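You operate a simulated robot arm through the tools that you are given. There is no shell and no other tool.

You are at the controls of a simulated two-armed robot. One attempt, no reset.

TASK
Shut latch six, set its wing nut as the job card says and pull the cage lock pin.
Fine: put the gear on drive too; the pin comes last.

It is judged by the outcome, as a careful person would: the job done as asked, and still so three seconds after it is handed in. It fails if anything else is knocked over, pushed out of place, dropped, spilled or broken.

THE ROBOT
Two 7-joint arms with two-finger parallel grippers on one trunk, on a base that drives. Base frame: it is fixed to the floor where the robot stands at the start and does not move with it; the origin is under the middle of the robot, x ahead of it, y to its left, z up. Units: mm, rad, N and s.
The left shoulder is at the start at [70, 130, 1197], the right one opposite. Places, roughly: belt carton [750, -1000, 250]; black bobbin [750, -1000, 750]; blue bobbin [750, -1000, 750]; cage clamp lever [1000, -600, 900]; cage gear lever [900, -700, 600]; cage handwheel [900, -400, 600]; cage lock pin [600, 200, 800]; cage main switch [200, -2500, 1200]; cage speed switch [200, -2600, 1200]; clip carton [750, -1750, 500]; eyelet carton [750, -1250, 500]; felt carton [750, -1000, 500]; green bobbin [750, -1250, 750]; grey bobbin [750, -1000, 750]; job card [750, -1500, 750]; latch of spindle five [900, 100, 700]. Payload 1.57 kg a hand.
Tool frame (each hand has its own): the origin (TCP) lies between the finger pads and is the grasp point; the fingertips stand 30 mm ahead of it; z points along the fingers, y is the line along which they close. Largest opening 80 mm; finger width 17, thickness 12; the body of the gripper, 40 by 82 mm, starts 80 mm behind the TCP.
Orientation is that of the tool frame in the base frame, as a unit quaternion [x, y, z, w]. With the fingers straight down and closing along the base's y, the tool's x points along the base's -x, its y along +y and its z along -z.

THE INTERFACE
- The arms move only by the tool jog_arm. It takes "left_commands", "right_commands" or both (then of equal length, played together; a hand with none holds still); each is a list of rows, each a list of 7 numbers: the opening, from 0 (shut) to 1 (fully open), then the shift along the base's x, y, z in mm, then the turn, a rotation vector about the base's x, y, z in rad. In form: [[jaw, dx, dy, dz, wx, wy, wz], ...]. A call has 1 to 20 rows; each row shifts and turns the commanded pose from where the row before left it. A row lasts 0.2 s, in which the tool goes at most 50 mm and 0.15 rad; a call with a longer step from one row to the next is refused whole, and so is a gripper value outside its range. Where a pose cannot be reached the arm comes as near as it can. A force on the tool above 40 N (or 10 N above the force at the start of the call, whichever is more), or a blocked arm, ends the call early, and 0.2 s more pass. The fingers move at their own pace (about 108 mm/s each) and stop on an object; they squeeze with about 20 N. The grip force told is the motor's: it shows also when the fingers shut on nothing. Time passes only in rows, and 0.2 s behind the last, so rows that do not move let the fingers close. It gives the time, the measured TCP pose, the force on the tool (base axes), the opening and the grip force at its end, in the units of the frame above (readings bear some noise), with the torque about the TCP (base axes, N m) and any sound that the robot's microphone picked up.
- Cameras (640 x 400 px; columns grow to the right, rows downward): "scene" is now at [132.2, 13.8, 1414.3]; the picture's right is [0.17, -0.99, 0.00], its down [-0.66, -0.11, -0.74] and it looks along [0.73, 0.12, -0.67] (base axes); focal length 214 px, centre (320, 200). "left" rides on the left gripper at [72, 7, -122] in its tool frame; the picture's right is [-0.09, 1.00, 0.00], its down [-0.84, -0.08, -0.54] and it looks along [-0.54, -0.05, 0.84] (tool axes); focal length 238 px, centre (320, 200). "right" rides on the right gripper at [72, -7, -122] in its tool frame; the picture's right is [0.09, 1.00, 0.00], its down [-0.84, 0.08, -0.54] and it looks along [-0.54, 0.05, 0.84] (tool axes); focal length 238 px, centre (320, 200). There is no depth. A picture from a camera that has moved, and an enlarged one, comes with that camera's place and axes in the base frame and with its lens.
- camera(camera): a new picture of that camera. It takes no simulated time.
- slide_trunk(by): slides the trunk up (or, below 0, down) by that many mm; the arms and the scene camera ride with it, the base frame stays. It gives what a move gives, with no picture.
- drive_base(legs): drives the robot by 1 to 6 legs, each [ahead, left, turn to the left] in mm, mm and rad, along the robot's own axes; the way and the turn of a leg run together, so that a leg with both is an arc; at most 1500 mm and 3.142 rad a leg. The arms and the cameras ride along, it lands a little off, and it stops where it bumps. It gives what a move gives.
- aim_head(pan, tilt): turns the head with the scene camera to pan (to the left, within 1.501 rad either way) and tilt (down, from -0.506 to 1.204), counted from straight ahead of the robot. It gives what a move gives.
- enlarge(camera, box): a new picture of the part [left, top, right, bottom] of that camera's present view, enlarged. It takes no simulated time.
- hand_in(): hands the job in; it is judged then, once.

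Nothing tells you exact positions but the pictures and the camera data. Unless the task says otherwise, let go and move clear before handing in.

The tools are called after "Request:" by a JSON object that holds its "op" and its "data". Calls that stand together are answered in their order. jog_arm: Moves the arms, as the interface text tells. Its arguments: {"type":"object","properties":{"left_commands":{"type":"array","items":{"type":"array","items":{"type":"number"}}},"right_commands":{"type":"array","items":{"type":"array","items":{"type":"number"}}}},"required":[]} The other tools are called the same way: slide_trunk (by) slides the trunk up or down; drive_base (legs) drives the base; aim_head (pan, tilt) turns the head that bears the scene camera; camera (camera) takes a picture; enlarge (camera, box) takes an enlarged picture of a part of a camera's view; hand_in () hands the job in.

At the start:

```text
t: 0.0
left_eef_pos: [188.2, 126.1, 1271.9]
left_tcp_rot: [0.0, 1.0, 0.0, 0.0]
left_wrist_force: [0.2, -1.5, 0.9]
left_moment: [0.0, 0.0, 0.01]
left_width: 80.0
left_grasp_force: 0.1
right_eef_pos: [224.4, -33.5, 1270.6]
right_tcp_rot: [0.0, 1.0, 0.001, 0.0]
right_wrist_force: [0.0, -0.4, -0.4]
right_moment: [0.03, 0.0, -0.02]
right_width: 80.1
right_grasp_force: 0.1
trunk travel left (down, up): [-835.0, 105.0]
robot x, y, heading: [0.7, 1.0, -0.001]
head pan, tilt: [0.168, 0.74]
```

scene: 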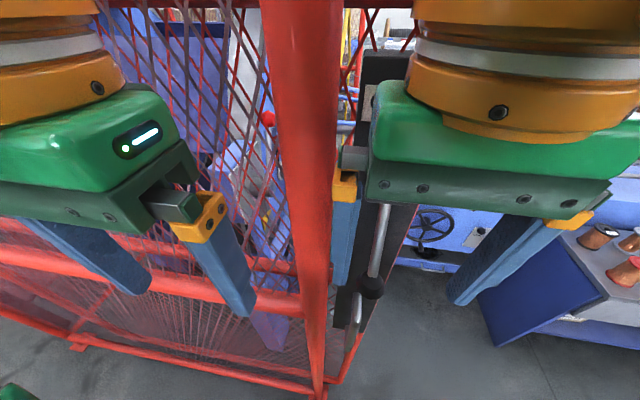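
right: 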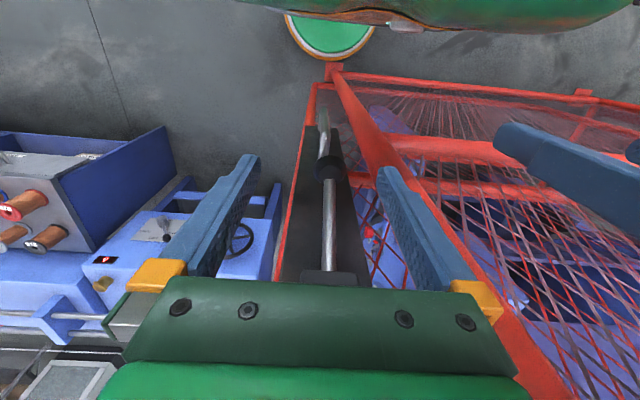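
left: 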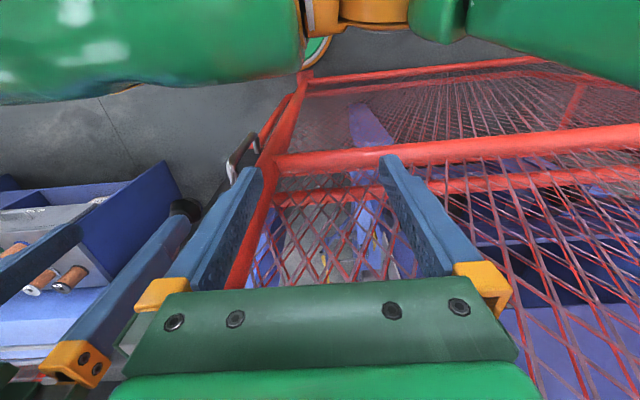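

I see a red mesh cage in front of me, with a machine behind it, a gear/handwheel panel to the right and a bobbin rack further right. First I'll look around with the head before moving anything.

Request:
{"op": "aim_head", "data": {"pan": 0.0, "tilt": 0.3}}

Request:
{"op": "camera", "data": {"camera": "scene"}}

Request:
{"op": "aim_head", "data": {"pan": -0.9, "tilt": 0.4}}

Request:
{"op": "camera", "data": {"camera": "scene"}}

Request:
{"op": "aim_head", "data": {"pan": 0.9, "tilt": 0.4}}

Request:
{"op": "camera", "data": {"camera": "scene"}}

```text
t: 0.9
left_eef_pos: [190.0, 126.9, 1270.3]
left_tcp_rot: [0.001, 1.0, 0.0, 0.0]
left_wrist_force: [0.9, 0.1, -0.2]
left_moment: [0.01, 0.0, -0.03]
left_width: 80.0
left_grasp_force: 0.0
right_eef_pos: [224.4, -33.6, 1269.7]
right_tcp_rot: [0.0, 1.0, 0.002, 0.001]
right_wrist_force: [0.0, -0.1, -0.7]
right_moment: [-0.01, 0.02, -0.01]
right_width: 80.2
right_grasp_force: 0.0
trunk travel left (down, up): [-835.0, 105.0]
robot x, y, heading: [-3.6, -2.8, 0.002]
head pan, tilt: [0.0, 0.3]
```

```text
taken
camera scene: at [143.3, -0.1, 1453.7], right [0.0, -1.0, 0.0], down [-0.3, 0.0, -0.95], along [0.95, 0.0, -0.3], focal length 214 px, centre (320, 200)
```

scene: 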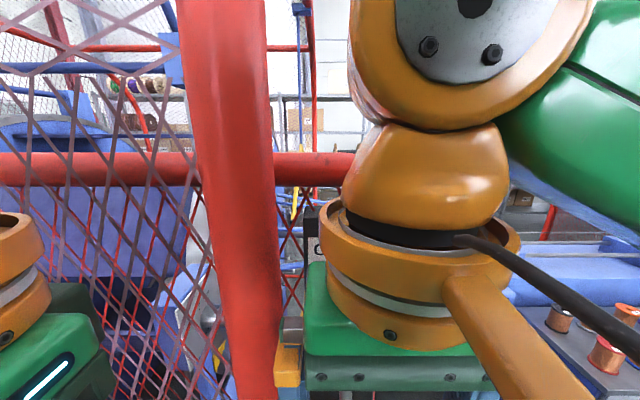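

```text
t: 2.1
left_eef_pos: [188.4, 126.7, 1271.4]
left_tcp_rot: [0.0, 1.0, -0.001, -0.001]
left_wrist_force: [0.6, 0.2, 0.5]
left_moment: [0.0, 0.0, 0.0]
left_width: 79.8
left_grasp_force: 0.0
right_eef_pos: [224.7, -33.6, 1270.8]
right_tcp_rot: [0.0, 1.0, 0.002, 0.001]
right_wrist_force: [-0.8, 0.2, 0.0]
right_moment: [-0.02, -0.01, 0.04]
right_width: 80.1
right_grasp_force: 0.1
trunk travel left (down, up): [-835.0, 105.0]
robot x, y, heading: [1.8, 1.3, -0.001]
head pan, tilt: [-0.901, 0.4]
```

```text
taken
camera scene: at [107.6, -72.6, 1444.6], right [-0.78, -0.62, 0.0], down [-0.24, 0.3, -0.92], along [0.57, -0.72, -0.39], focal length 214 px, centre (320, 200)
```

scene: 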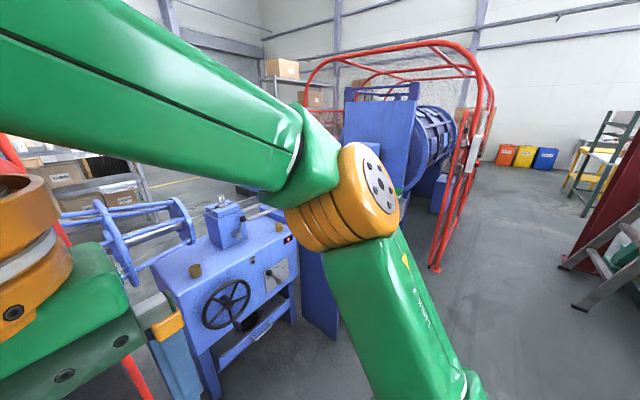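

```text
t: 3.9
left_eef_pos: [188.3, 127.2, 1271.9]
left_tcp_rot: [0.0, 1.0, 0.0, 0.0]
left_wrist_force: [-0.7, 0.3, 0.5]
left_moment: [0.0, 0.0, -0.01]
left_width: 80.1
left_grasp_force: 0.0
right_eef_pos: [225.2, -34.1, 1270.0]
right_tcp_rot: [0.001, 1.0, 0.001, 0.001]
right_wrist_force: [-0.1, -0.3, 0.2]
right_moment: [-0.02, 0.01, 0.02]
right_width: 79.9
right_grasp_force: 0.1
trunk travel left (down, up): [-835.0, 105.0]
robot x, y, heading: [-2.5, 0.8, -0.001]
head pan, tilt: [0.901, 0.4]
```

```text
taken
camera scene: at [107.6, 72.4, 1444.5], right [0.78, -0.62, 0.0], down [-0.24, -0.3, -0.92], along [0.57, 0.72, -0.39], focal length 214 px, centre (320, 200)
```

scene: 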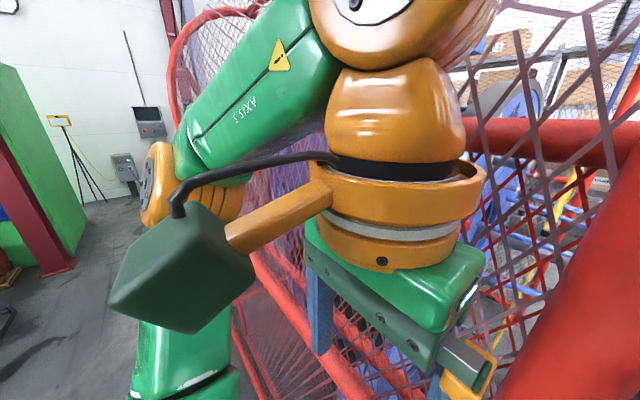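

The arms block much of the view. I'll look to both sides to check free floor before driving back for a wider view.

Request:
{"op": "aim_head", "data": {"pan": 1.5, "tilt": 0.5}}

Request:
{"op": "camera", "data": {"camera": "scene"}}

Request:
{"op": "aim_head", "data": {"pan": -1.5, "tilt": 0.5}}

Request:
{"op": "camera", "data": {"camera": "scene"}}

Request:
{"op": "aim_head", "data": {"pan": -0.4, "tilt": 0.9}}

Request:
{"op": "camera", "data": {"camera": "scene"}}

```text
t: 4.9
left_eef_pos: [189.1, 125.6, 1271.4]
left_tcp_rot: [0.0, 1.0, -0.001, 0.0]
left_wrist_force: [0.8, -0.3, -0.1]
left_moment: [-0.01, 0.01, -0.01]
left_width: 80.1
left_grasp_force: 0.1
right_eef_pos: [224.2, -34.0, 1270.7]
right_tcp_rot: [0.0, 1.0, 0.002, 0.002]
right_wrist_force: [-0.4, -0.3, -0.9]
right_moment: [0.01, -0.02, 0.0]
right_width: 80.0
right_grasp_force: 0.0
trunk travel left (down, up): [-835.0, 105.0]
robot x, y, heading: [-5.7, -2.0, -0.003]
head pan, tilt: [1.499, 0.499]
```

```text
taken
camera scene: at [56.7, 90.5, 1435.4], right [1.0, -0.07, 0.0], down [-0.03, -0.48, -0.88], along [0.06, 0.88, -0.48], focal length 214 px, centre (320, 200)
```

scene: 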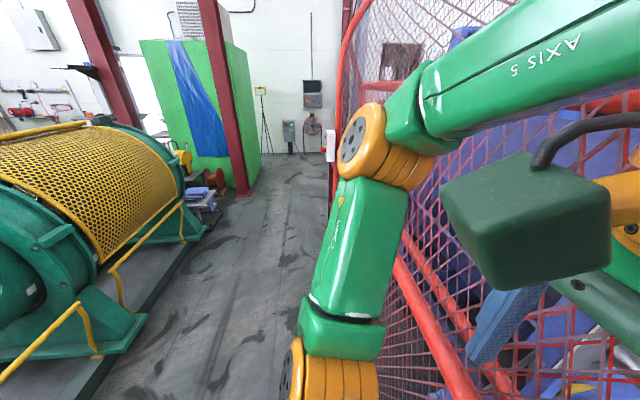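

```text
t: 7.5
left_eef_pos: [188.9, 125.6, 1272.2]
left_tcp_rot: [0.001, 1.0, 0.001, -0.001]
left_wrist_force: [-0.3, 0.3, 0.1]
left_moment: [0.0, -0.01, 0.03]
left_width: 80.0
left_grasp_force: 0.0
right_eef_pos: [222.6, -34.6, 1270.9]
right_tcp_rot: [0.0, 1.0, 0.002, 0.001]
right_wrist_force: [-0.4, -0.1, 0.0]
right_moment: [-0.01, -0.02, -0.04]
right_width: 80.2
right_grasp_force: 0.0
trunk travel left (down, up): [-835.0, 105.0]
robot x, y, heading: [2.1, 5.7, 0.001]
head pan, tilt: [-1.499, 0.499]
```

```text
taken
camera scene: at [56.5, -91.4, 1435.4], right [-1.0, -0.07, 0.0], down [-0.03, 0.48, -0.88], along [0.06, -0.88, -0.48], focal length 214 px, centre (320, 200)
```

scene: 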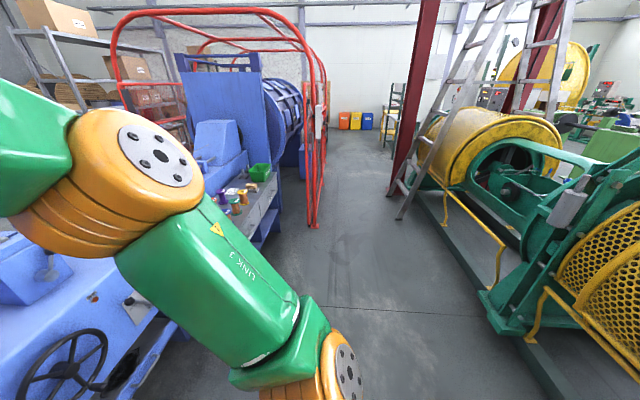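

```text
t: 8.8
left_eef_pos: [188.9, 126.4, 1270.6]
left_tcp_rot: [0.0, 1.0, 0.001, -0.001]
left_wrist_force: [0.0, 0.6, 0.4]
left_moment: [-0.01, 0.01, 0.01]
left_width: 79.8
left_grasp_force: 0.0
right_eef_pos: [228.9, -34.1, 1269.7]
right_tcp_rot: [0.01, 1.0, -0.001, 0.005]
right_wrist_force: [89.5, 59.5, -81.5]
right_moment: [-7.89, 4.18, -5.64]
right_width: 80.0
right_grasp_force: 0.1
trunk travel left (down, up): [-835.0, 105.0]
robot x, y, heading: [0.0, 3.9, -0.0]
head pan, tilt: [-0.4, 0.901]
```

```text
taken
camera scene: at [84.2, -73.5, 1409.8], right [-0.91, -0.42, 0.0], down [-0.3, 0.65, -0.7], along [0.29, -0.64, -0.71], focal length 214 px, centre (320, 200)
```

scene: 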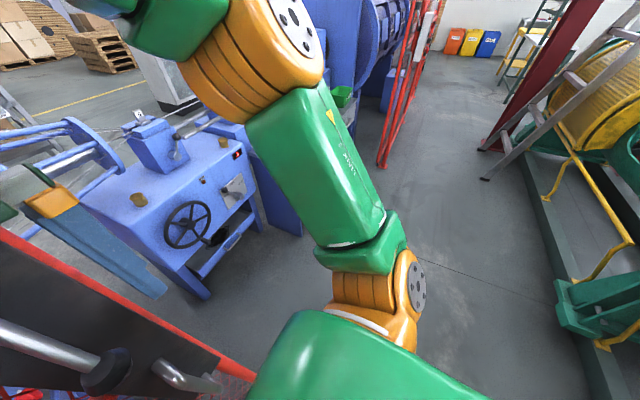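

The right wrist reports a large force and the camera direction does not match the pan reading; the head may have come against the right arm. I'll back the head off.

Request:
{"op": "camera", "data": {"camera": "scene"}}

Request:
{"op": "jog_arm", "data": {"right_commands": [[1, 0, 0, 0, 0, 0, 0]]}}

Request:
{"op": "aim_head", "data": {"pan": -1.1, "tilt": 0.4}}

Request:
{"op": "camera", "data": {"camera": "scene"}}

```text
taken
camera scene: at [84.2, -73.5, 1409.8], right [-0.91, -0.42, 0.0], down [-0.3, 0.65, -0.7], along [0.29, -0.64, -0.71], focal length 214 px, centre (320, 200)
```

scene: 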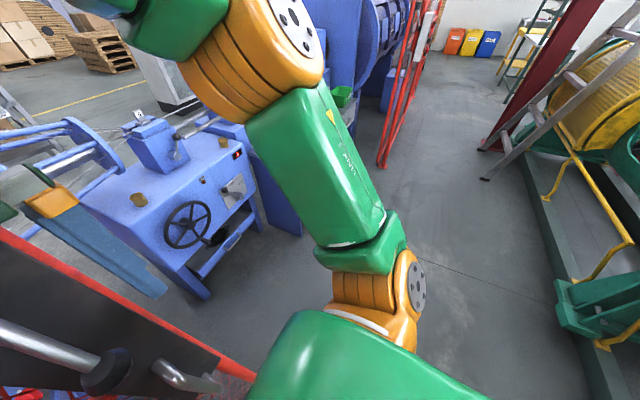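

```text
t: 9.2
left_eef_pos: [188.8, 126.6, 1271.7]
left_tcp_rot: [0.0, 1.0, 0.0, 0.0]
left_wrist_force: [-0.4, 0.1, 0.0]
left_moment: [0.02, 0.0, 0.01]
left_width: 80.0
left_grasp_force: 0.0
right_eef_pos: [228.8, -33.9, 1269.0]
right_tcp_rot: [0.01, 1.0, -0.001, 0.005]
right_wrist_force: [92.3, 56.1, -77.6]
right_moment: [-7.62, 5.05, -5.5]
right_width: 79.8
right_grasp_force: 0.0
trunk travel left (down, up): [-835.0, 105.0]
robot x, y, heading: [-0.3, -1.1, -0.003]
head pan, tilt: [-0.4, 0.901]
```

```text
t: 10.3
left_eef_pos: [188.6, 126.6, 1271.0]
left_tcp_rot: [0.0, 1.0, 0.0, 0.0]
left_wrist_force: [0.6, -0.6, -0.4]
left_moment: [0.02, 0.01, 0.01]
left_width: 80.1
left_grasp_force: 0.0
right_eef_pos: [223.4, -33.6, 1269.3]
right_tcp_rot: [-0.005, 1.0, 0.001, 0.001]
right_wrist_force: [33.0, -67.0, 3.4]
right_moment: [9.72, 4.97, 5.63]
right_width: 80.1
right_grasp_force: 0.0
trunk travel left (down, up): [-835.0, 105.0]
robot x, y, heading: [-1.8, 6.2, 0.001]
head pan, tilt: [-1.1, 0.4]
```

```text
taken
camera scene: at [98.1, -78.2, 1439.0], right [-0.85, -0.53, 0.0], down [-0.23, 0.38, -0.9], along [0.47, -0.76, -0.44], focal length 214 px, centre (320, 200)
```

scene: 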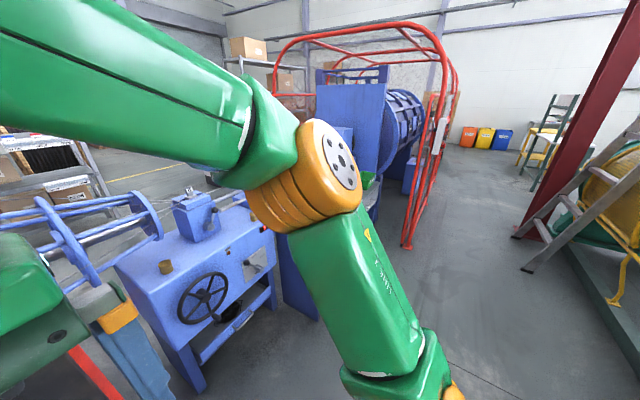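

The head still leans on the right arm. I'll tilt it up and out of contact, then check the forces.

Request:
{"op": "aim_head", "data": {"pan": -1.0, "tilt": 0.1}}

Request:
{"op": "aim_head", "data": {"pan": -0.5, "tilt": 0.1}}

Request:
{"op": "aim_head", "data": {"pan": 0.0, "tilt": 0.3}}

Request:
{"op": "camera", "data": {"camera": "scene"}}

```text
t: 11.1
left_eef_pos: [188.6, 126.4, 1270.7]
left_tcp_rot: [0.0, 1.0, -0.001, -0.001]
left_wrist_force: [0.3, 0.0, 0.0]
left_moment: [0.0, -0.02, -0.02]
left_width: 79.9
left_grasp_force: 0.0
right_eef_pos: [224.5, -34.3, 1270.0]
right_tcp_rot: [0.0, 1.0, 0.002, 0.0]
right_wrist_force: [0.5, 0.0, 0.1]
right_moment: [0.0, 0.04, -0.04]
right_width: 79.8
right_grasp_force: 0.1
trunk travel left (down, up): [-835.0, 105.0]
robot x, y, heading: [-2.1, -4.1, -0.007]
head pan, tilt: [-1.0, 0.099]
```

```text
t: 12.0
left_eef_pos: [189.8, 126.3, 1271.5]
left_tcp_rot: [0.0, 1.0, 0.0, 0.0]
left_wrist_force: [0.2, -1.0, 0.3]
left_moment: [-0.02, -0.03, 0.01]
left_width: 80.3
left_grasp_force: 0.1
right_eef_pos: [225.5, -33.6, 1270.5]
right_tcp_rot: [0.001, 1.0, 0.002, 0.001]
right_wrist_force: [0.4, 0.1, 0.2]
right_moment: [-0.03, 0.02, 0.01]
right_width: 80.0
right_grasp_force: 0.1
trunk travel left (down, up): [-835.0, 105.0]
robot x, y, heading: [0.5, 1.5, 0.003]
head pan, tilt: [-0.499, 0.099]
```

```text
t: 12.9
left_eef_pos: [189.0, 127.0, 1271.6]
left_tcp_rot: [0.0, 1.0, -0.001, 0.0]
left_wrist_force: [-0.5, 0.1, 0.5]
left_moment: [-0.03, -0.02, 0.03]
left_width: 80.1
left_grasp_force: 0.1
right_eef_pos: [224.2, -34.5, 1270.3]
right_tcp_rot: [0.0, 1.0, 0.003, 0.001]
right_wrist_force: [-0.4, 0.3, -0.1]
right_moment: [0.03, 0.01, 0.02]
right_width: 79.9
right_grasp_force: 0.1
trunk travel left (down, up): [-835.0, 105.0]
robot x, y, heading: [1.6, -2.0, 0.007]
head pan, tilt: [0.0, 0.3]
```

```text
taken
camera scene: at [143.3, -0.3, 1453.8], right [0.0, -1.0, 0.0], down [-0.3, 0.0, -0.96], along [0.96, 0.0, -0.3], focal length 214 px, centre (320, 200)
```

scene: 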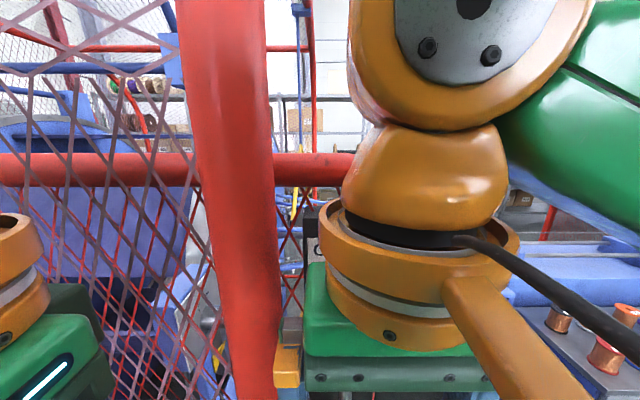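

Contact is released. I'll drive back 400 mm into the aisle, which looks clear, to see the cage front as a whole.

Request:
{"op": "drive_base", "data": {"legs": [[-450, 0, 0]]}}

Request:
{"op": "camera", "data": {"camera": "scene"}}

Request:
{"op": "camera", "data": {"camera": "right"}}

Request:
{"op": "camera", "data": {"camera": "left"}}

```text
t: 15.7
left_eef_pos: [-265.2, 126.8, 1270.4]
left_tcp_rot: [-0.002, 1.0, 0.001, -0.001]
left_wrist_force: [-0.2, 0.3, 0.2]
left_moment: [0.02, 0.01, -0.01]
left_width: 80.0
left_grasp_force: 0.1
right_eef_pos: [-230.4, -33.9, 1269.5]
right_tcp_rot: [-0.003, 1.0, 0.002, 0.0]
right_wrist_force: [1.0, 0.5, 0.3]
right_moment: [-0.02, -0.02, 0.01]
right_width: 80.2
right_grasp_force: 0.1
trunk travel left (down, up): [-835.0, 105.0]
robot x, y, heading: [-454.9, -2.3, 0.013]
head pan, tilt: [0.0, 0.3]
```

```text
taken
camera scene: at [-309.4, -0.4, 1453.5], right [0.0, -1.0, 0.0], down [-0.3, 0.0, -0.95], along [0.95, 0.0, -0.3], focal length 214 px, centre (320, 200)
```

scene: 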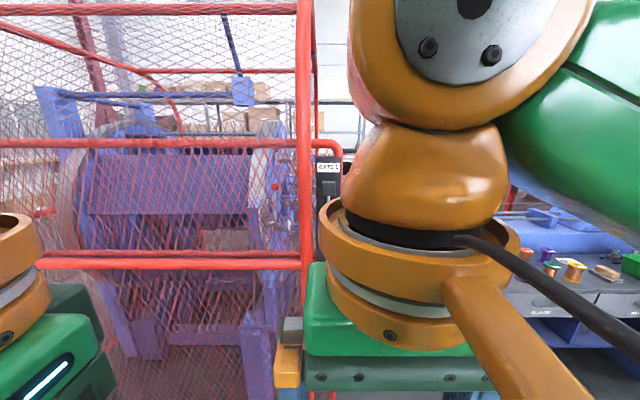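

```text
taken
camera right: at [-300.6, -42.7, 1392.2], right [-0.1, 1.0, 0.0], down [0.84, 0.08, 0.54], along [0.54, 0.06, -0.84], focal length 238 px, centre (320, 200)
```

right: 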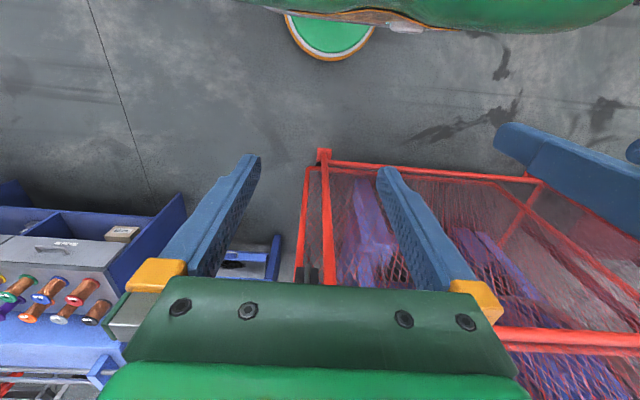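

```text
taken
camera left: at [-337.3, 133.2, 1394.0], right [0.09, 1.0, 0.0], down [0.84, -0.07, 0.54], along [0.54, -0.05, -0.84], focal length 238 px, centre (320, 200)
```

left: 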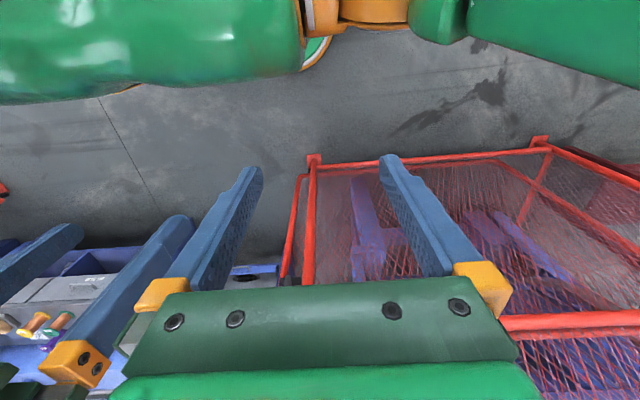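

The cage ("CAGE 1" label on a black column) is ahead. My hands block the head's view, so in this clear aisle I'll lower both hands.

Request:
{"op": "jog_arm", "data": {"left_commands": [[1, 0, 10, -45, 0, 0, 0], [1, 0, 10, -45, 0, 0, 0], [1, 0, 10, -45, 0, 0, 0], [1, 0, 10, -45, 0, 0, 0], [1, 0, 10, -45, 0, 0, 0], [1, 0, 10, -45, 0, 0, 0], [1, 0, 10, -45, 0, 0, 0], [1, 0, 10, -45, 0, 0, 0], [1, 0, 10, -45, 0, 0, 0], [1, 0, 10, -45, 0, 0, 0]], "right_commands": [[1, 0, -15, -45, 0, 0, 0], [1, 0, -15, -45, 0, 0, 0], [1, 0, -15, -45, 0, 0, 0], [1, 0, -15, -45, 0, 0, 0], [1, 0, -15, -45, 0, 0, 0], [1, 0, -15, -45, 0, 0, 0], [1, 0, -15, -45, 0, 0, 0], [1, 0, -15, -45, 0, 0, 0], [1, 0, -15, -45, 0, 0, 0], [1, 0, -15, -45, 0, 0, 0]]}}

Request:
{"op": "camera", "data": {"camera": "scene"}}

```text
t: 17.9
left_eef_pos: [-212.4, 224.4, 843.8]
left_tcp_rot: [-0.002, 1.0, 0.0, 0.0]
left_wrist_force: [0.3, 0.0, 0.0]
left_moment: [0.04, 0.01, -0.02]
left_width: 79.9
left_grasp_force: 0.1
left hand out of reach, approached as far as the arm can: row 4, 5, 6, 7
right_eef_pos: [-221.4, -179.8, 821.0]
right_tcp_rot: [-0.002, 1.0, 0.001, 0.001]
right_wrist_force: [0.7, -0.2, 0.4]
right_moment: [-0.01, -0.01, 0.02]
right_width: 79.7
right_grasp_force: 0.0
right hand out of reach, approached as far as the arm can: row 6
trunk travel left (down, up): [-835.0, 105.0]
robot x, y, heading: [-459.6, -1.7, 0.006]
head pan, tilt: [0.0, 0.3]
```

```text
taken
camera scene: at [-311.6, -0.7, 1453.8], right [0.0, -1.0, 0.0], down [-0.3, 0.0, -0.96], along [0.96, 0.0, -0.3], focal length 214 px, centre (320, 200)
```

scene: 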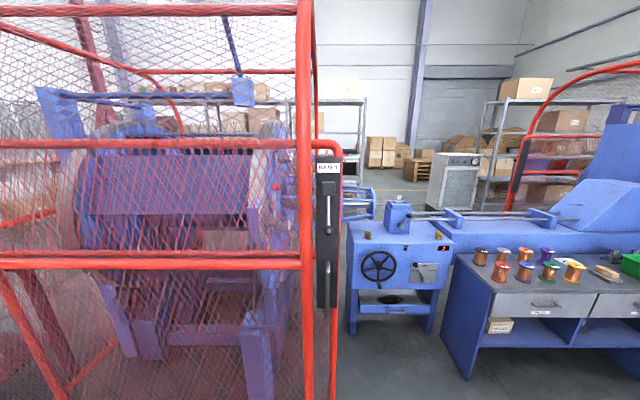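

Now there is a clear view: the cage with its cabinet/latch column ("CAGE 1") at its corner, the gear/handwheel machine beside it, and a workbench with bobbins. I'll enlarge parts.

Request:
{"op": "enlarge", "data": {"camera": "scene", "box": [230, 100, 350, 220]}}

Request:
{"op": "enlarge", "data": {"camera": "scene", "box": [340, 180, 470, 340]}}

Request:
{"op": "enlarge", "data": {"camera": "scene", "box": [440, 220, 640, 350]}}

Request:
{"op": "enlarge", "data": {"camera": "scene", "box": [290, 150, 360, 330]}}

```text
3.33 times, centred on (290, 160) of scene
camera zoom: at [-311.6, -0.7, 1453.8], right [0.0, -1.0, 0.0], down [-0.3, 0.0, -0.96], along [0.96, 0.0, -0.3], focal length 715 px, centre (420, 333)
```

zoom: 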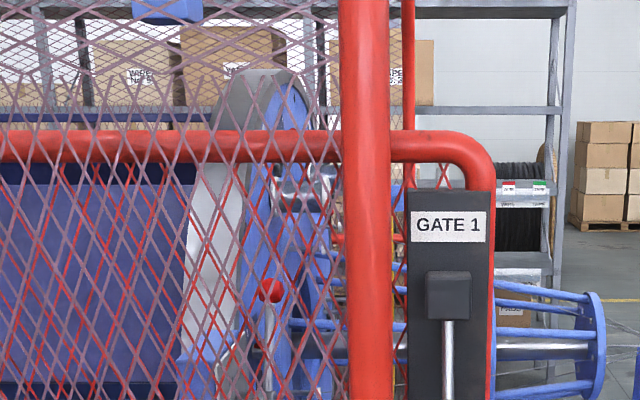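

```text
2.50 times, centred on (405, 260) of scene
camera zoom: at [-311.6, -0.7, 1453.8], right [0.0, -1.0, 0.0], down [-0.3, 0.0, -0.96], along [0.96, 0.0, -0.3], focal length 536 px, centre (108, 50)
```

zoom: 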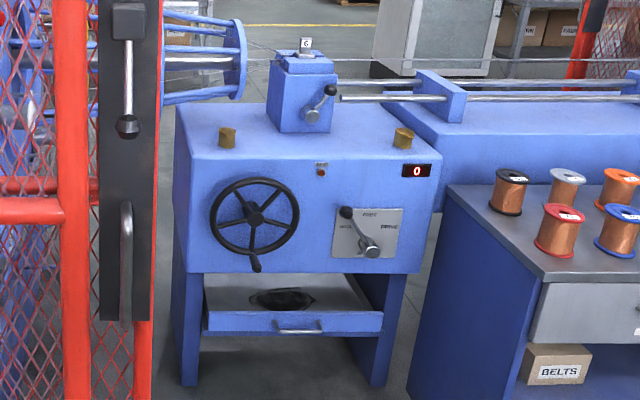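

```text
3.08 times, centred on (540, 285) of scene
camera zoom: at [-311.6, -0.7, 1453.8], right [0.0, -1.0, 0.0], down [-0.3, 0.0, -0.96], along [0.96, 0.0, -0.3], focal length 660 px, centre (-357, -62)
```

zoom: 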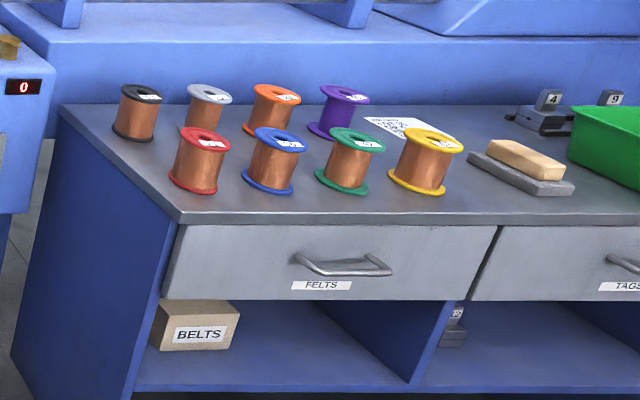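

```text
2.22 times, centred on (325, 240) of scene
camera zoom: at [-311.6, -0.7, 1453.8], right [0.0, -1.0, 0.0], down [-0.3, 0.0, -0.96], along [0.96, 0.0, -0.3], focal length 477 px, centre (309, 111)
```

zoom: 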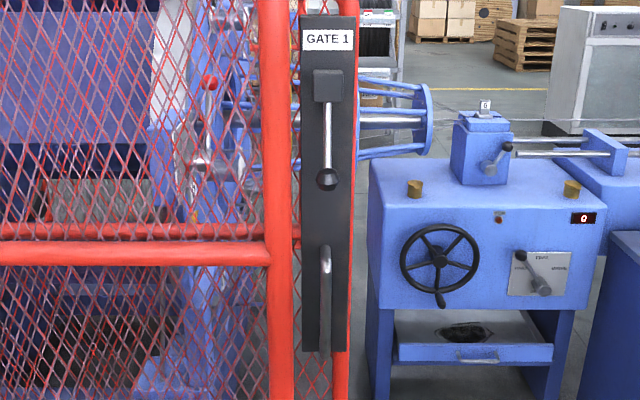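

A guarded cage with GATE 1 (lever + pull handle), and inside it a red-knobbed item. The job card lies on the bench behind the bobbins; I'll drive sideways along the aisle to read it.

Request:
{"op": "drive_base", "data": {"legs": [[0, -1400, 0]]}}

Request:
{"op": "aim_head", "data": {"pan": 0.0, "tilt": 0.5}}

Request:
{"op": "camera", "data": {"camera": "scene"}}

```text
t: 24.9
left_eef_pos: [-208.8, -1176.8, 844.8]
left_tcp_rot: [0.0, 1.0, 0.0, 0.0]
left_wrist_force: [0.5, -1.1, 0.2]
left_moment: [0.02, 0.01, -0.01]
left_width: 80.1
left_grasp_force: 0.0
right_eef_pos: [-219.1, -1582.9, 821.8]
right_tcp_rot: [-0.001, 1.0, 0.002, 0.001]
right_wrist_force: [0.3, -0.1, 0.9]
right_moment: [0.0, 0.04, 0.02]
right_width: 80.2
right_grasp_force: 0.0
trunk travel left (down, up): [-835.0, 105.0]
robot x, y, heading: [-453.2, -1400.6, -0.003]
head pan, tilt: [0.0, 0.3]
```

```text
t: 25.6
left_eef_pos: [-208.9, -1176.1, 846.2]
left_tcp_rot: [0.0, 1.0, 0.0, 0.0]
left_wrist_force: [0.3, 0.2, -0.5]
left_moment: [0.01, 0.03, 0.0]
left_width: 80.0
left_grasp_force: 0.1
right_eef_pos: [-218.8, -1582.2, 821.6]
right_tcp_rot: [0.0, 1.0, 0.002, 0.002]
right_wrist_force: [0.3, -0.6, 0.3]
right_moment: [0.03, 0.01, 0.01]
right_width: 79.9
right_grasp_force: 0.1
trunk travel left (down, up): [-835.0, 105.0]
robot x, y, heading: [-453.2, -1401.2, 0.001]
head pan, tilt: [0.0, 0.499]
```

```text
taken
camera scene: at [-310.9, -1402.0, 1435.5], right [0.0, -1.0, 0.0], down [-0.48, 0.0, -0.88], along [0.88, 0.0, -0.48], focal length 214 px, centre (320, 200)
```

scene: 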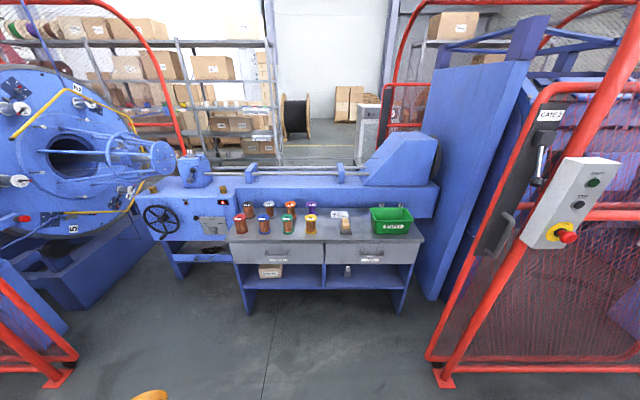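

Now I can see the cage's face disc with numbered spindles on the left, facing me sideways (toward −y), and the job card on the bench. Zooming in on both.

Request:
{"op": "enlarge", "data": {"camera": "scene", "box": [320, 200, 360, 225]}}

Request:
{"op": "enlarge", "data": {"camera": "scene", "box": [0, 60, 180, 260]}}

Request:
{"op": "enlarge", "data": {"camera": "scene", "box": [140, 150, 240, 270]}}

Request:
{"op": "enlarge", "data": {"camera": "scene", "box": [420, 80, 640, 270]}}

```text
16.00 times, centred on (340, 212) of scene
camera zoom: at [-310.9, -1402.0, 1435.5], right [0.0, -1.0, 0.0], down [-0.48, 0.0, -0.88], along [0.88, 0.0, -0.48], focal length 3432 px, centre (0, 0)
```

zoom: 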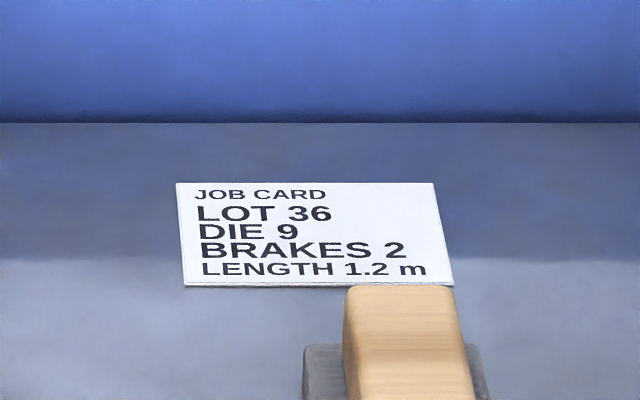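

```text
2.00 times, centred on (90, 160) of scene
camera zoom: at [-310.9, -1402.0, 1435.5], right [0.0, -1.0, 0.0], down [-0.48, 0.0, -0.88], along [0.88, 0.0, -0.48], focal length 429 px, centre (780, 280)
```

zoom: 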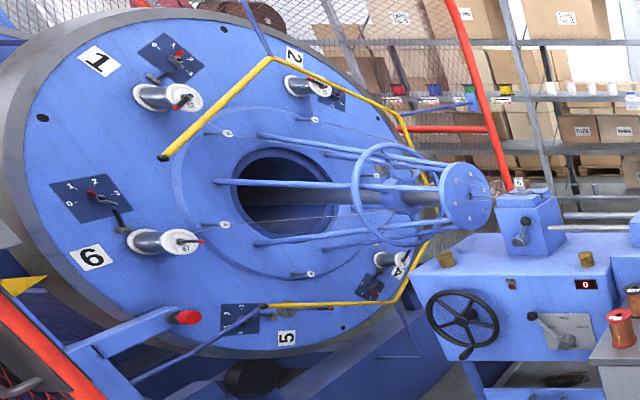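

```text
3.33 times, centred on (190, 210) of scene
camera zoom: at [-310.9, -1402.0, 1435.5], right [0.0, -1.0, 0.0], down [-0.48, 0.0, -0.88], along [0.88, 0.0, -0.48], focal length 715 px, centre (753, 167)
```

zoom: 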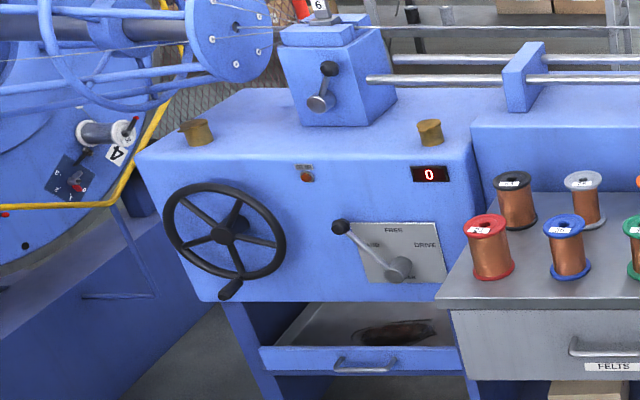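

```text
2.11 times, centred on (530, 175) of scene
camera zoom: at [-310.9, -1402.0, 1435.5], right [0.0, -1.0, 0.0], down [-0.48, 0.0, -0.88], along [0.88, 0.0, -0.48], focal length 452 px, centre (-122, 253)
```

zoom: 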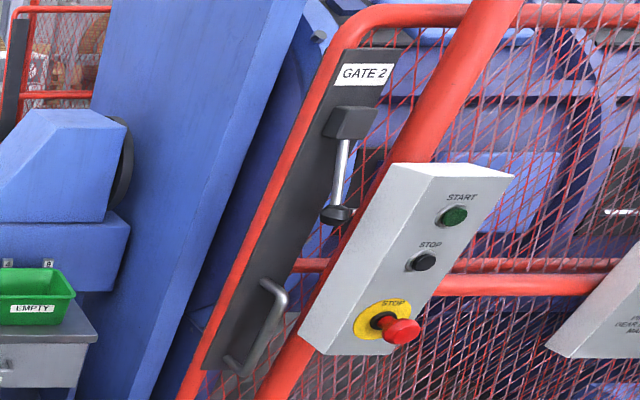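

Card: BRAKES 2, so spindle six's wing nut goes to 2. There's also a text panel at the right edge; I'll read that as well as look at the disc more closely.

Request:
{"op": "aim_head", "data": {"pan": -0.7, "tilt": 0.4}}

Request:
{"op": "camera", "data": {"camera": "scene"}}

Request:
{"op": "aim_head", "data": {"pan": 0.7, "tilt": 0.4}}

Request:
{"op": "camera", "data": {"camera": "scene"}}

```text
t: 26.7
left_eef_pos: [-209.1, -1176.9, 845.5]
left_tcp_rot: [0.0, 1.0, -0.001, 0.0]
left_wrist_force: [-0.4, -0.6, -0.4]
left_moment: [-0.03, 0.02, 0.0]
left_width: 80.0
left_grasp_force: 0.1
right_eef_pos: [-219.2, -1581.8, 821.1]
right_tcp_rot: [0.0, 1.0, 0.001, 0.001]
right_wrist_force: [0.3, -0.6, 0.1]
right_moment: [0.03, -0.01, -0.01]
right_width: 79.6
right_grasp_force: 0.1
trunk travel left (down, up): [-835.0, 105.0]
robot x, y, heading: [-451.2, -1403.8, -0.0]
head pan, tilt: [-0.7, 0.4]
```

```text
taken
camera scene: at [-330.9, -1461.4, 1444.5], right [-0.64, -0.77, 0.0], down [-0.3, 0.25, -0.92], along [0.7, -0.59, -0.39], focal length 214 px, centre (320, 200)
```

scene: 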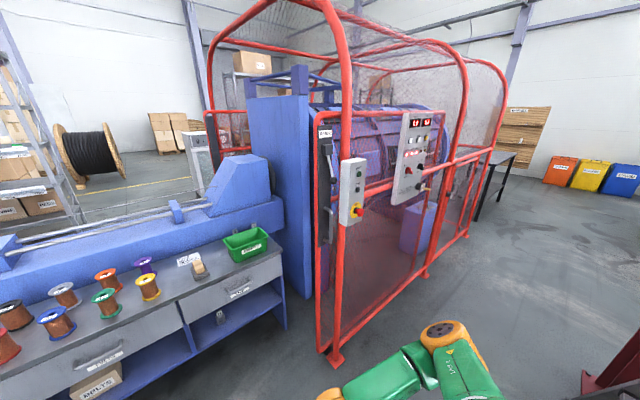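

```text
t: 28.2
left_eef_pos: [-208.8, -1177.5, 845.4]
left_tcp_rot: [0.0, 1.0, 0.0, 0.0]
left_wrist_force: [0.2, 0.1, 0.7]
left_moment: [-0.01, 0.02, 0.01]
left_width: 80.1
left_grasp_force: 0.0
right_eef_pos: [-219.9, -1582.1, 822.0]
right_tcp_rot: [0.001, 1.0, 0.001, 0.001]
right_wrist_force: [0.1, -0.7, 0.8]
right_moment: [0.01, 0.0, 0.0]
right_width: 80.0
right_grasp_force: 0.1
trunk travel left (down, up): [-835.0, 105.0]
robot x, y, heading: [-450.4, -1400.6, 0.001]
head pan, tilt: [0.7, 0.4]
```

```text
taken
camera scene: at [-330.9, -1342.3, 1444.5], right [0.64, -0.77, 0.0], down [-0.3, -0.25, -0.92], along [0.71, 0.59, -0.39], focal length 214 px, centre (320, 200)
```

scene: 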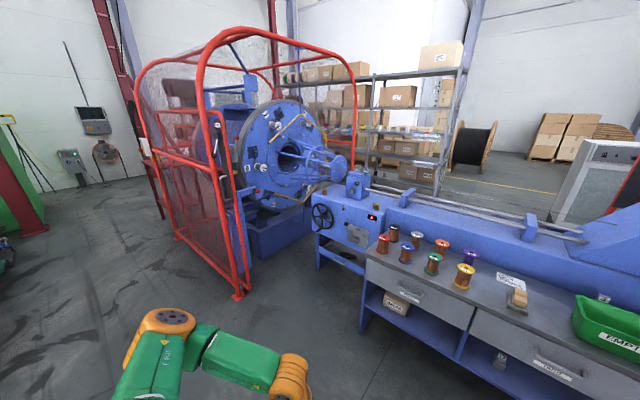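

Request:
{"op": "enlarge", "data": {"camera": "scene", "box": [210, 70, 390, 270]}}

Request:
{"op": "enlarge", "data": {"camera": "scene", "box": [235, 95, 325, 155]}}

Request:
{"op": "enlarge", "data": {"camera": "scene", "box": [225, 145, 315, 240]}}

Request:
{"op": "aim_head", "data": {"pan": -0.7, "tilt": 0.4}}

Request:
{"op": "enlarge", "data": {"camera": "scene", "box": [335, 105, 445, 230]}}

```text
2.00 times, centred on (300, 170) of scene
camera zoom: at [-330.9, -1342.3, 1444.5], right [0.64, -0.77, 0.0], down [-0.3, -0.25, -0.92], along [0.71, 0.59, -0.39], focal length 429 px, centre (360, 260)
```

zoom: 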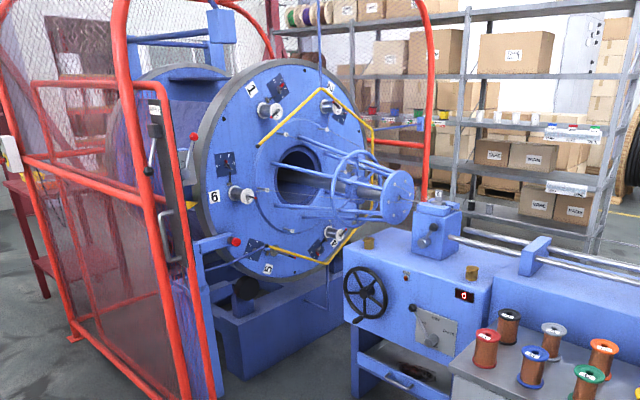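

```text
6.67 times, centred on (280, 125) of scene
camera zoom: at [-330.9, -1342.3, 1444.5], right [0.64, -0.77, 0.0], down [-0.3, -0.25, -0.92], along [0.71, 0.59, -0.39], focal length 1430 px, centre (587, 700)
```

zoom: 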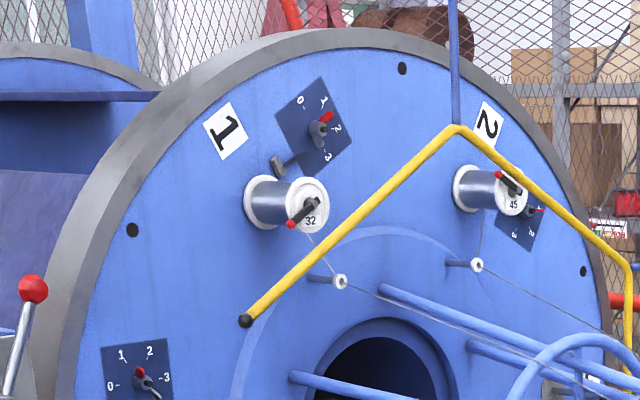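

```text
4.21 times, centred on (270, 192) of scene
camera zoom: at [-330.9, -1342.3, 1444.5], right [0.64, -0.77, 0.0], down [-0.3, -0.25, -0.92], along [0.71, 0.59, -0.39], focal length 903 px, centre (530, 232)
```

zoom: 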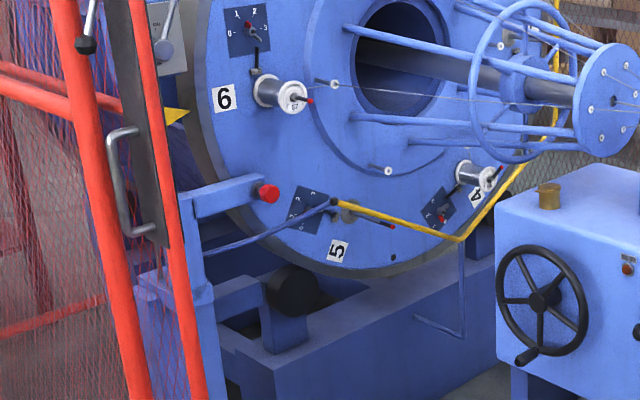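

```text
t: 29.7
left_eef_pos: [-209.1, -1175.8, 845.0]
left_tcp_rot: [0.001, 1.0, 0.0, 0.0]
left_wrist_force: [0.0, -1.4, -0.2]
left_moment: [-0.02, -0.01, -0.03]
left_width: 80.0
left_grasp_force: 0.2
right_eef_pos: [-218.5, -1582.8, 822.1]
right_tcp_rot: [0.0, 1.0, 0.002, 0.001]
right_wrist_force: [-0.2, -0.4, 0.1]
right_moment: [0.0, 0.05, 0.0]
right_width: 79.9
right_grasp_force: 0.1
trunk travel left (down, up): [-835.0, 105.0]
robot x, y, heading: [-454.8, -1402.4, 0.001]
head pan, tilt: [-0.7, 0.4]
```

```text
3.20 times, centred on (390, 168) of scene
camera zoom: at [-330.9, -1461.4, 1444.5], right [-0.64, -0.77, 0.0], down [-0.3, 0.25, -0.92], along [0.7, -0.59, -0.39], focal length 686 px, centre (96, 304)
```

zoom: 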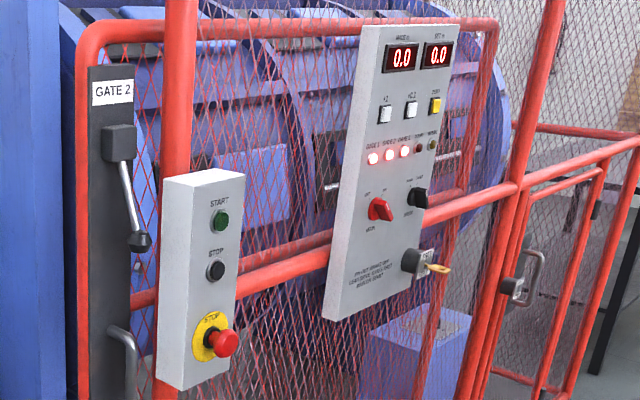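

Request:
{"op": "enlarge", "data": {"camera": "scene", "box": [388, 180, 420, 210]}}

Request:
{"op": "enlarge", "data": {"camera": "scene", "box": [395, 110, 435, 160]}}

Request:
{"op": "aim_head", "data": {"pan": 0.7, "tilt": 0.4}}

Request:
{"op": "enlarge", "data": {"camera": "scene", "box": [250, 140, 290, 180]}}

Request:
{"op": "enlarge", "data": {"camera": "scene", "box": [220, 120, 290, 210]}}

Request:
{"op": "enlarge", "data": {"camera": "scene", "box": [310, 190, 390, 260]}}

```text
13.33 times, centred on (404, 195) of scene
camera zoom: at [-330.9, -1461.4, 1444.5], right [-0.64, -0.77, 0.0], down [-0.3, 0.25, -0.92], along [0.7, -0.59, -0.39], focal length 2860 px, centre (-800, 267)
```

zoom: 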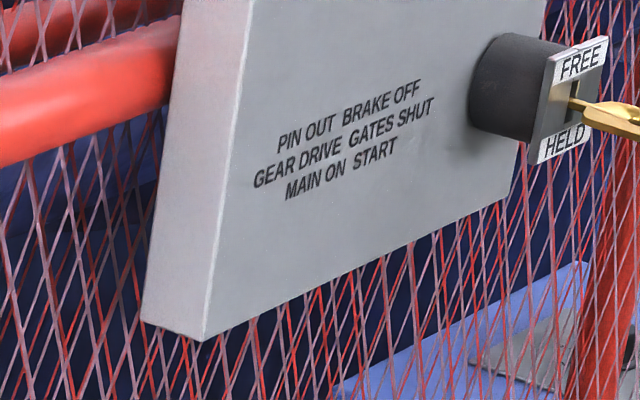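

```text
8.00 times, centred on (415, 135) of scene
camera zoom: at [-330.9, -1461.4, 1444.5], right [-0.64, -0.77, 0.0], down [-0.3, 0.25, -0.92], along [0.7, -0.59, -0.39], focal length 1716 px, centre (-440, 720)
```

zoom: 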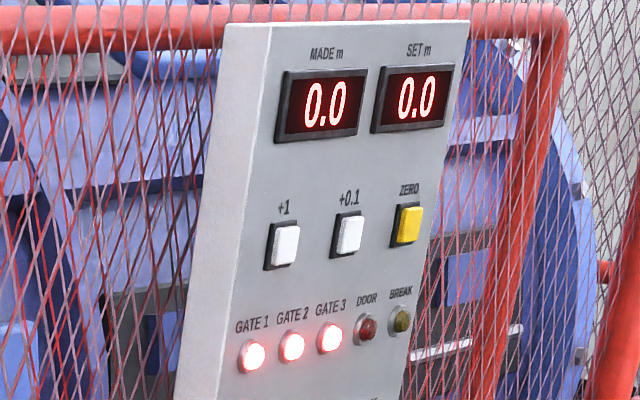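

```text
t: 31.3
left_eef_pos: [-209.0, -1177.2, 845.1]
left_tcp_rot: [-0.001, 1.0, -0.001, 0.0]
left_wrist_force: [-0.1, 0.0, -0.1]
left_moment: [0.01, 0.01, -0.06]
left_width: 80.0
left_grasp_force: 0.0
right_eef_pos: [-219.5, -1581.6, 820.9]
right_tcp_rot: [0.0, 1.0, 0.002, 0.001]
right_wrist_force: [-0.2, 0.3, -0.5]
right_moment: [0.01, -0.01, 0.01]
right_width: 79.9
right_grasp_force: 0.1
trunk travel left (down, up): [-835.0, 105.0]
robot x, y, heading: [-453.0, -1402.0, -0.001]
head pan, tilt: [0.7, 0.4]
```

```text
10.00 times, centred on (270, 160) of scene
camera zoom: at [-330.9, -1342.3, 1444.5], right [0.64, -0.77, 0.0], down [-0.3, -0.25, -0.92], along [0.71, 0.59, -0.39], focal length 2145 px, centre (820, 600)
```

zoom: 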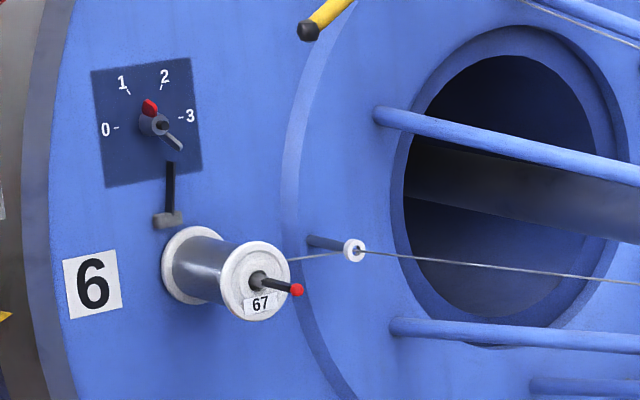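

```text
4.44 times, centred on (255, 165) of scene
camera zoom: at [-330.9, -1342.3, 1444.5], right [0.64, -0.77, 0.0], down [-0.3, -0.25, -0.92], along [0.71, 0.59, -0.39], focal length 953 px, centre (609, 356)
```

zoom: 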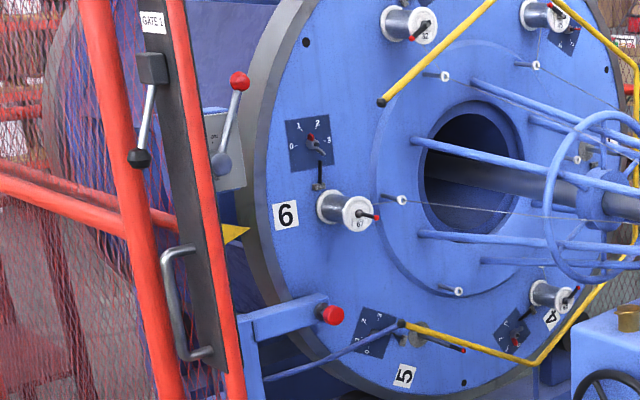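

```text
5.71 times, centred on (350, 225) of scene
camera zoom: at [-330.9, -1342.3, 1444.5], right [0.64, -0.77, 0.0], down [-0.3, -0.25, -0.92], along [0.71, 0.59, -0.39], focal length 1226 px, centre (149, 57)
```

zoom: 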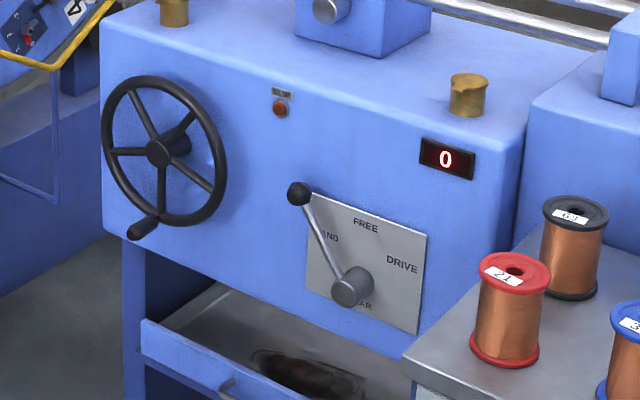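

The panel text confirms the layout; only the asked-for parts concern me (latch 6 → shut, wing nut 6 → 2, gear → DRIVE, then the pin, which I take to be the red knob on the bracket). The cage end is open toward −y, so I'll go stand facing it (heading +y), staged from the aisle.

Request:
{"op": "drive_base", "data": {"legs": [[0, 700, 0], [0, 0, 1.571]]}}

Request:
{"op": "aim_head", "data": {"pan": -0.8, "tilt": 0.5}}

Request:
{"op": "camera", "data": {"camera": "scene"}}

```text
t: 38.8
left_eef_pos: [-681.2, -477.1, 846.3]
left_tcp_rot: [0.709, -0.705, -0.001, -0.001]
left_wrist_force: [-0.3, 1.1, 0.0]
left_moment: [-0.03, -0.02, -0.04]
left_width: 80.0
left_grasp_force: 0.1
right_eef_pos: [-276.6, -485.7, 820.5]
right_tcp_rot: [0.709, -0.705, -0.002, 0.0]
right_wrist_force: [0.3, 0.3, -0.1]
right_moment: [-0.02, 0.02, 0.0]
right_width: 80.0
right_grasp_force: 0.0
trunk travel left (down, up): [-835.0, 105.0]
robot x, y, heading: [-453.6, -717.6, 1.572]
head pan, tilt: [0.7, 0.4]
```

```text
t: 40.4
left_eef_pos: [-682.5, -475.5, 846.1]
left_tcp_rot: [0.709, -0.705, 0.0, 0.0]
left_wrist_force: [0.3, -0.6, 0.8]
left_moment: [-0.02, -0.02, 0.01]
left_width: 80.0
left_grasp_force: 0.0
right_eef_pos: [-276.9, -485.0, 822.5]
right_tcp_rot: [0.709, -0.705, -0.001, 0.0]
right_wrist_force: [-0.8, -0.7, 0.7]
right_moment: [-0.02, -0.01, -0.03]
right_width: 80.0
right_grasp_force: 0.0
trunk travel left (down, up): [-835.0, 105.0]
robot x, y, heading: [-458.0, -722.1, 1.578]
head pan, tilt: [-0.799, 0.499]
```

```text
taken
camera scene: at [-391.2, -604.4, 1435.4], right [0.7, -0.71, 0.0], down [-0.34, -0.34, -0.88], along [0.63, 0.62, -0.48], focal length 214 px, centre (320, 200)
```

scene: 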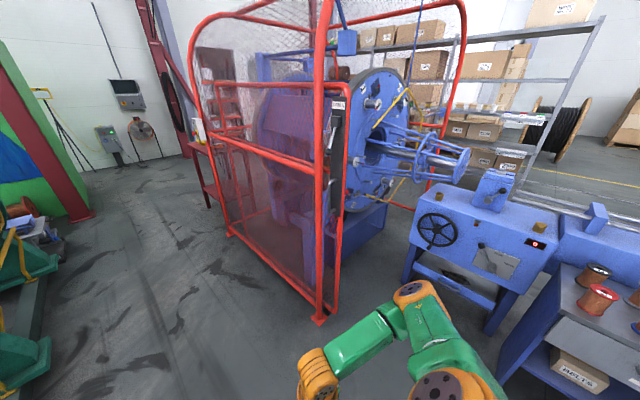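

The way into the gap looks clear; my right elbow sticks out about 0.4 m, so I'll go right in moderation and look again.

Request:
{"op": "drive_base", "data": {"legs": [[0, -820, 0]]}}

Request:
{"op": "aim_head", "data": {"pan": -0.2, "tilt": 0.5}}

Request:
{"op": "camera", "data": {"camera": "scene"}}

Request:
{"op": "enlarge", "data": {"camera": "scene", "box": [200, 100, 420, 300]}}

```text
t: 44.8
left_eef_pos: [128.6, -472.9, 845.2]
left_tcp_rot: [0.708, -0.706, 0.0, 0.0]
left_wrist_force: [-0.2, -1.2, 0.0]
left_moment: [0.03, 0.0, 0.03]
left_width: 80.2
left_grasp_force: 0.1
right_eef_pos: [533.8, -480.0, 820.9]
right_tcp_rot: [0.709, -0.705, -0.002, 0.0]
right_wrist_force: [-0.8, -0.2, 0.6]
right_moment: [0.01, -0.01, 0.02]
right_width: 80.1
right_grasp_force: 0.1
trunk travel left (down, up): [-835.0, 105.0]
robot x, y, heading: [356.3, -711.8, 1.573]
head pan, tilt: [-0.799, 0.499]
```

```text
t: 45.8
left_eef_pos: [129.7, -472.9, 845.0]
left_tcp_rot: [0.709, -0.705, 0.0, 0.001]
left_wrist_force: [0.1, 0.5, 0.8]
left_moment: [0.01, 0.0, 0.02]
left_width: 79.7
left_grasp_force: 0.0
right_eef_pos: [534.4, -480.4, 821.8]
right_tcp_rot: [0.708, -0.706, -0.001, 0.001]
right_wrist_force: [0.6, 0.7, -0.2]
right_moment: [0.02, 0.0, 0.02]
right_width: 80.0
right_grasp_force: 0.1
trunk travel left (down, up): [-835.0, 105.0]
robot x, y, heading: [354.6, -712.2, 1.577]
head pan, tilt: [-0.201, 0.499]
```

```text
taken
camera scene: at [372.8, -574.9, 1435.4], right [0.98, -0.2, 0.0], down [-0.09, -0.47, -0.88], along [0.17, 0.86, -0.48], focal length 214 px, centre (320, 200)
```

scene: 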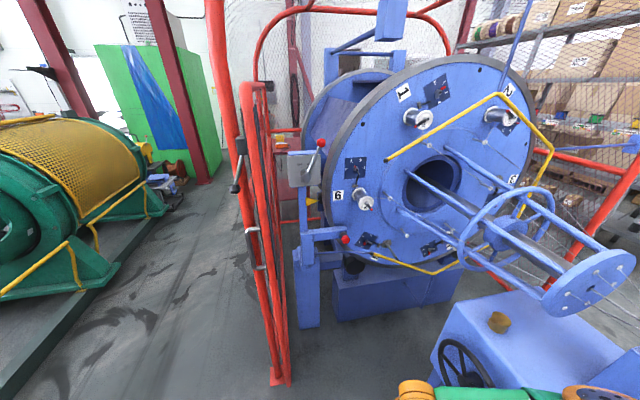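

```text
2.00 times, centred on (310, 200) of scene
camera zoom: at [372.8, -574.9, 1435.4], right [0.98, -0.2, 0.0], down [-0.09, -0.47, -0.88], along [0.17, 0.86, -0.48], focal length 429 px, centre (340, 200)
```

zoom: 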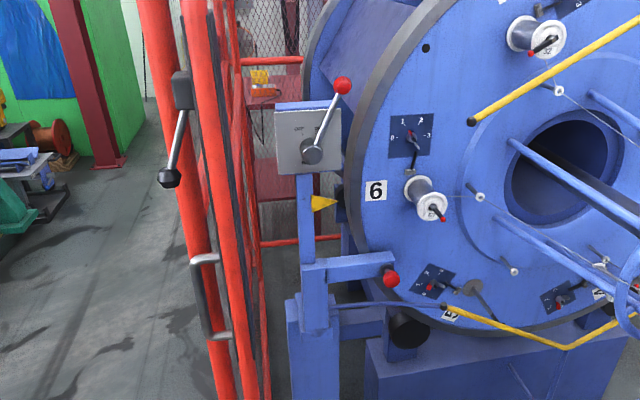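

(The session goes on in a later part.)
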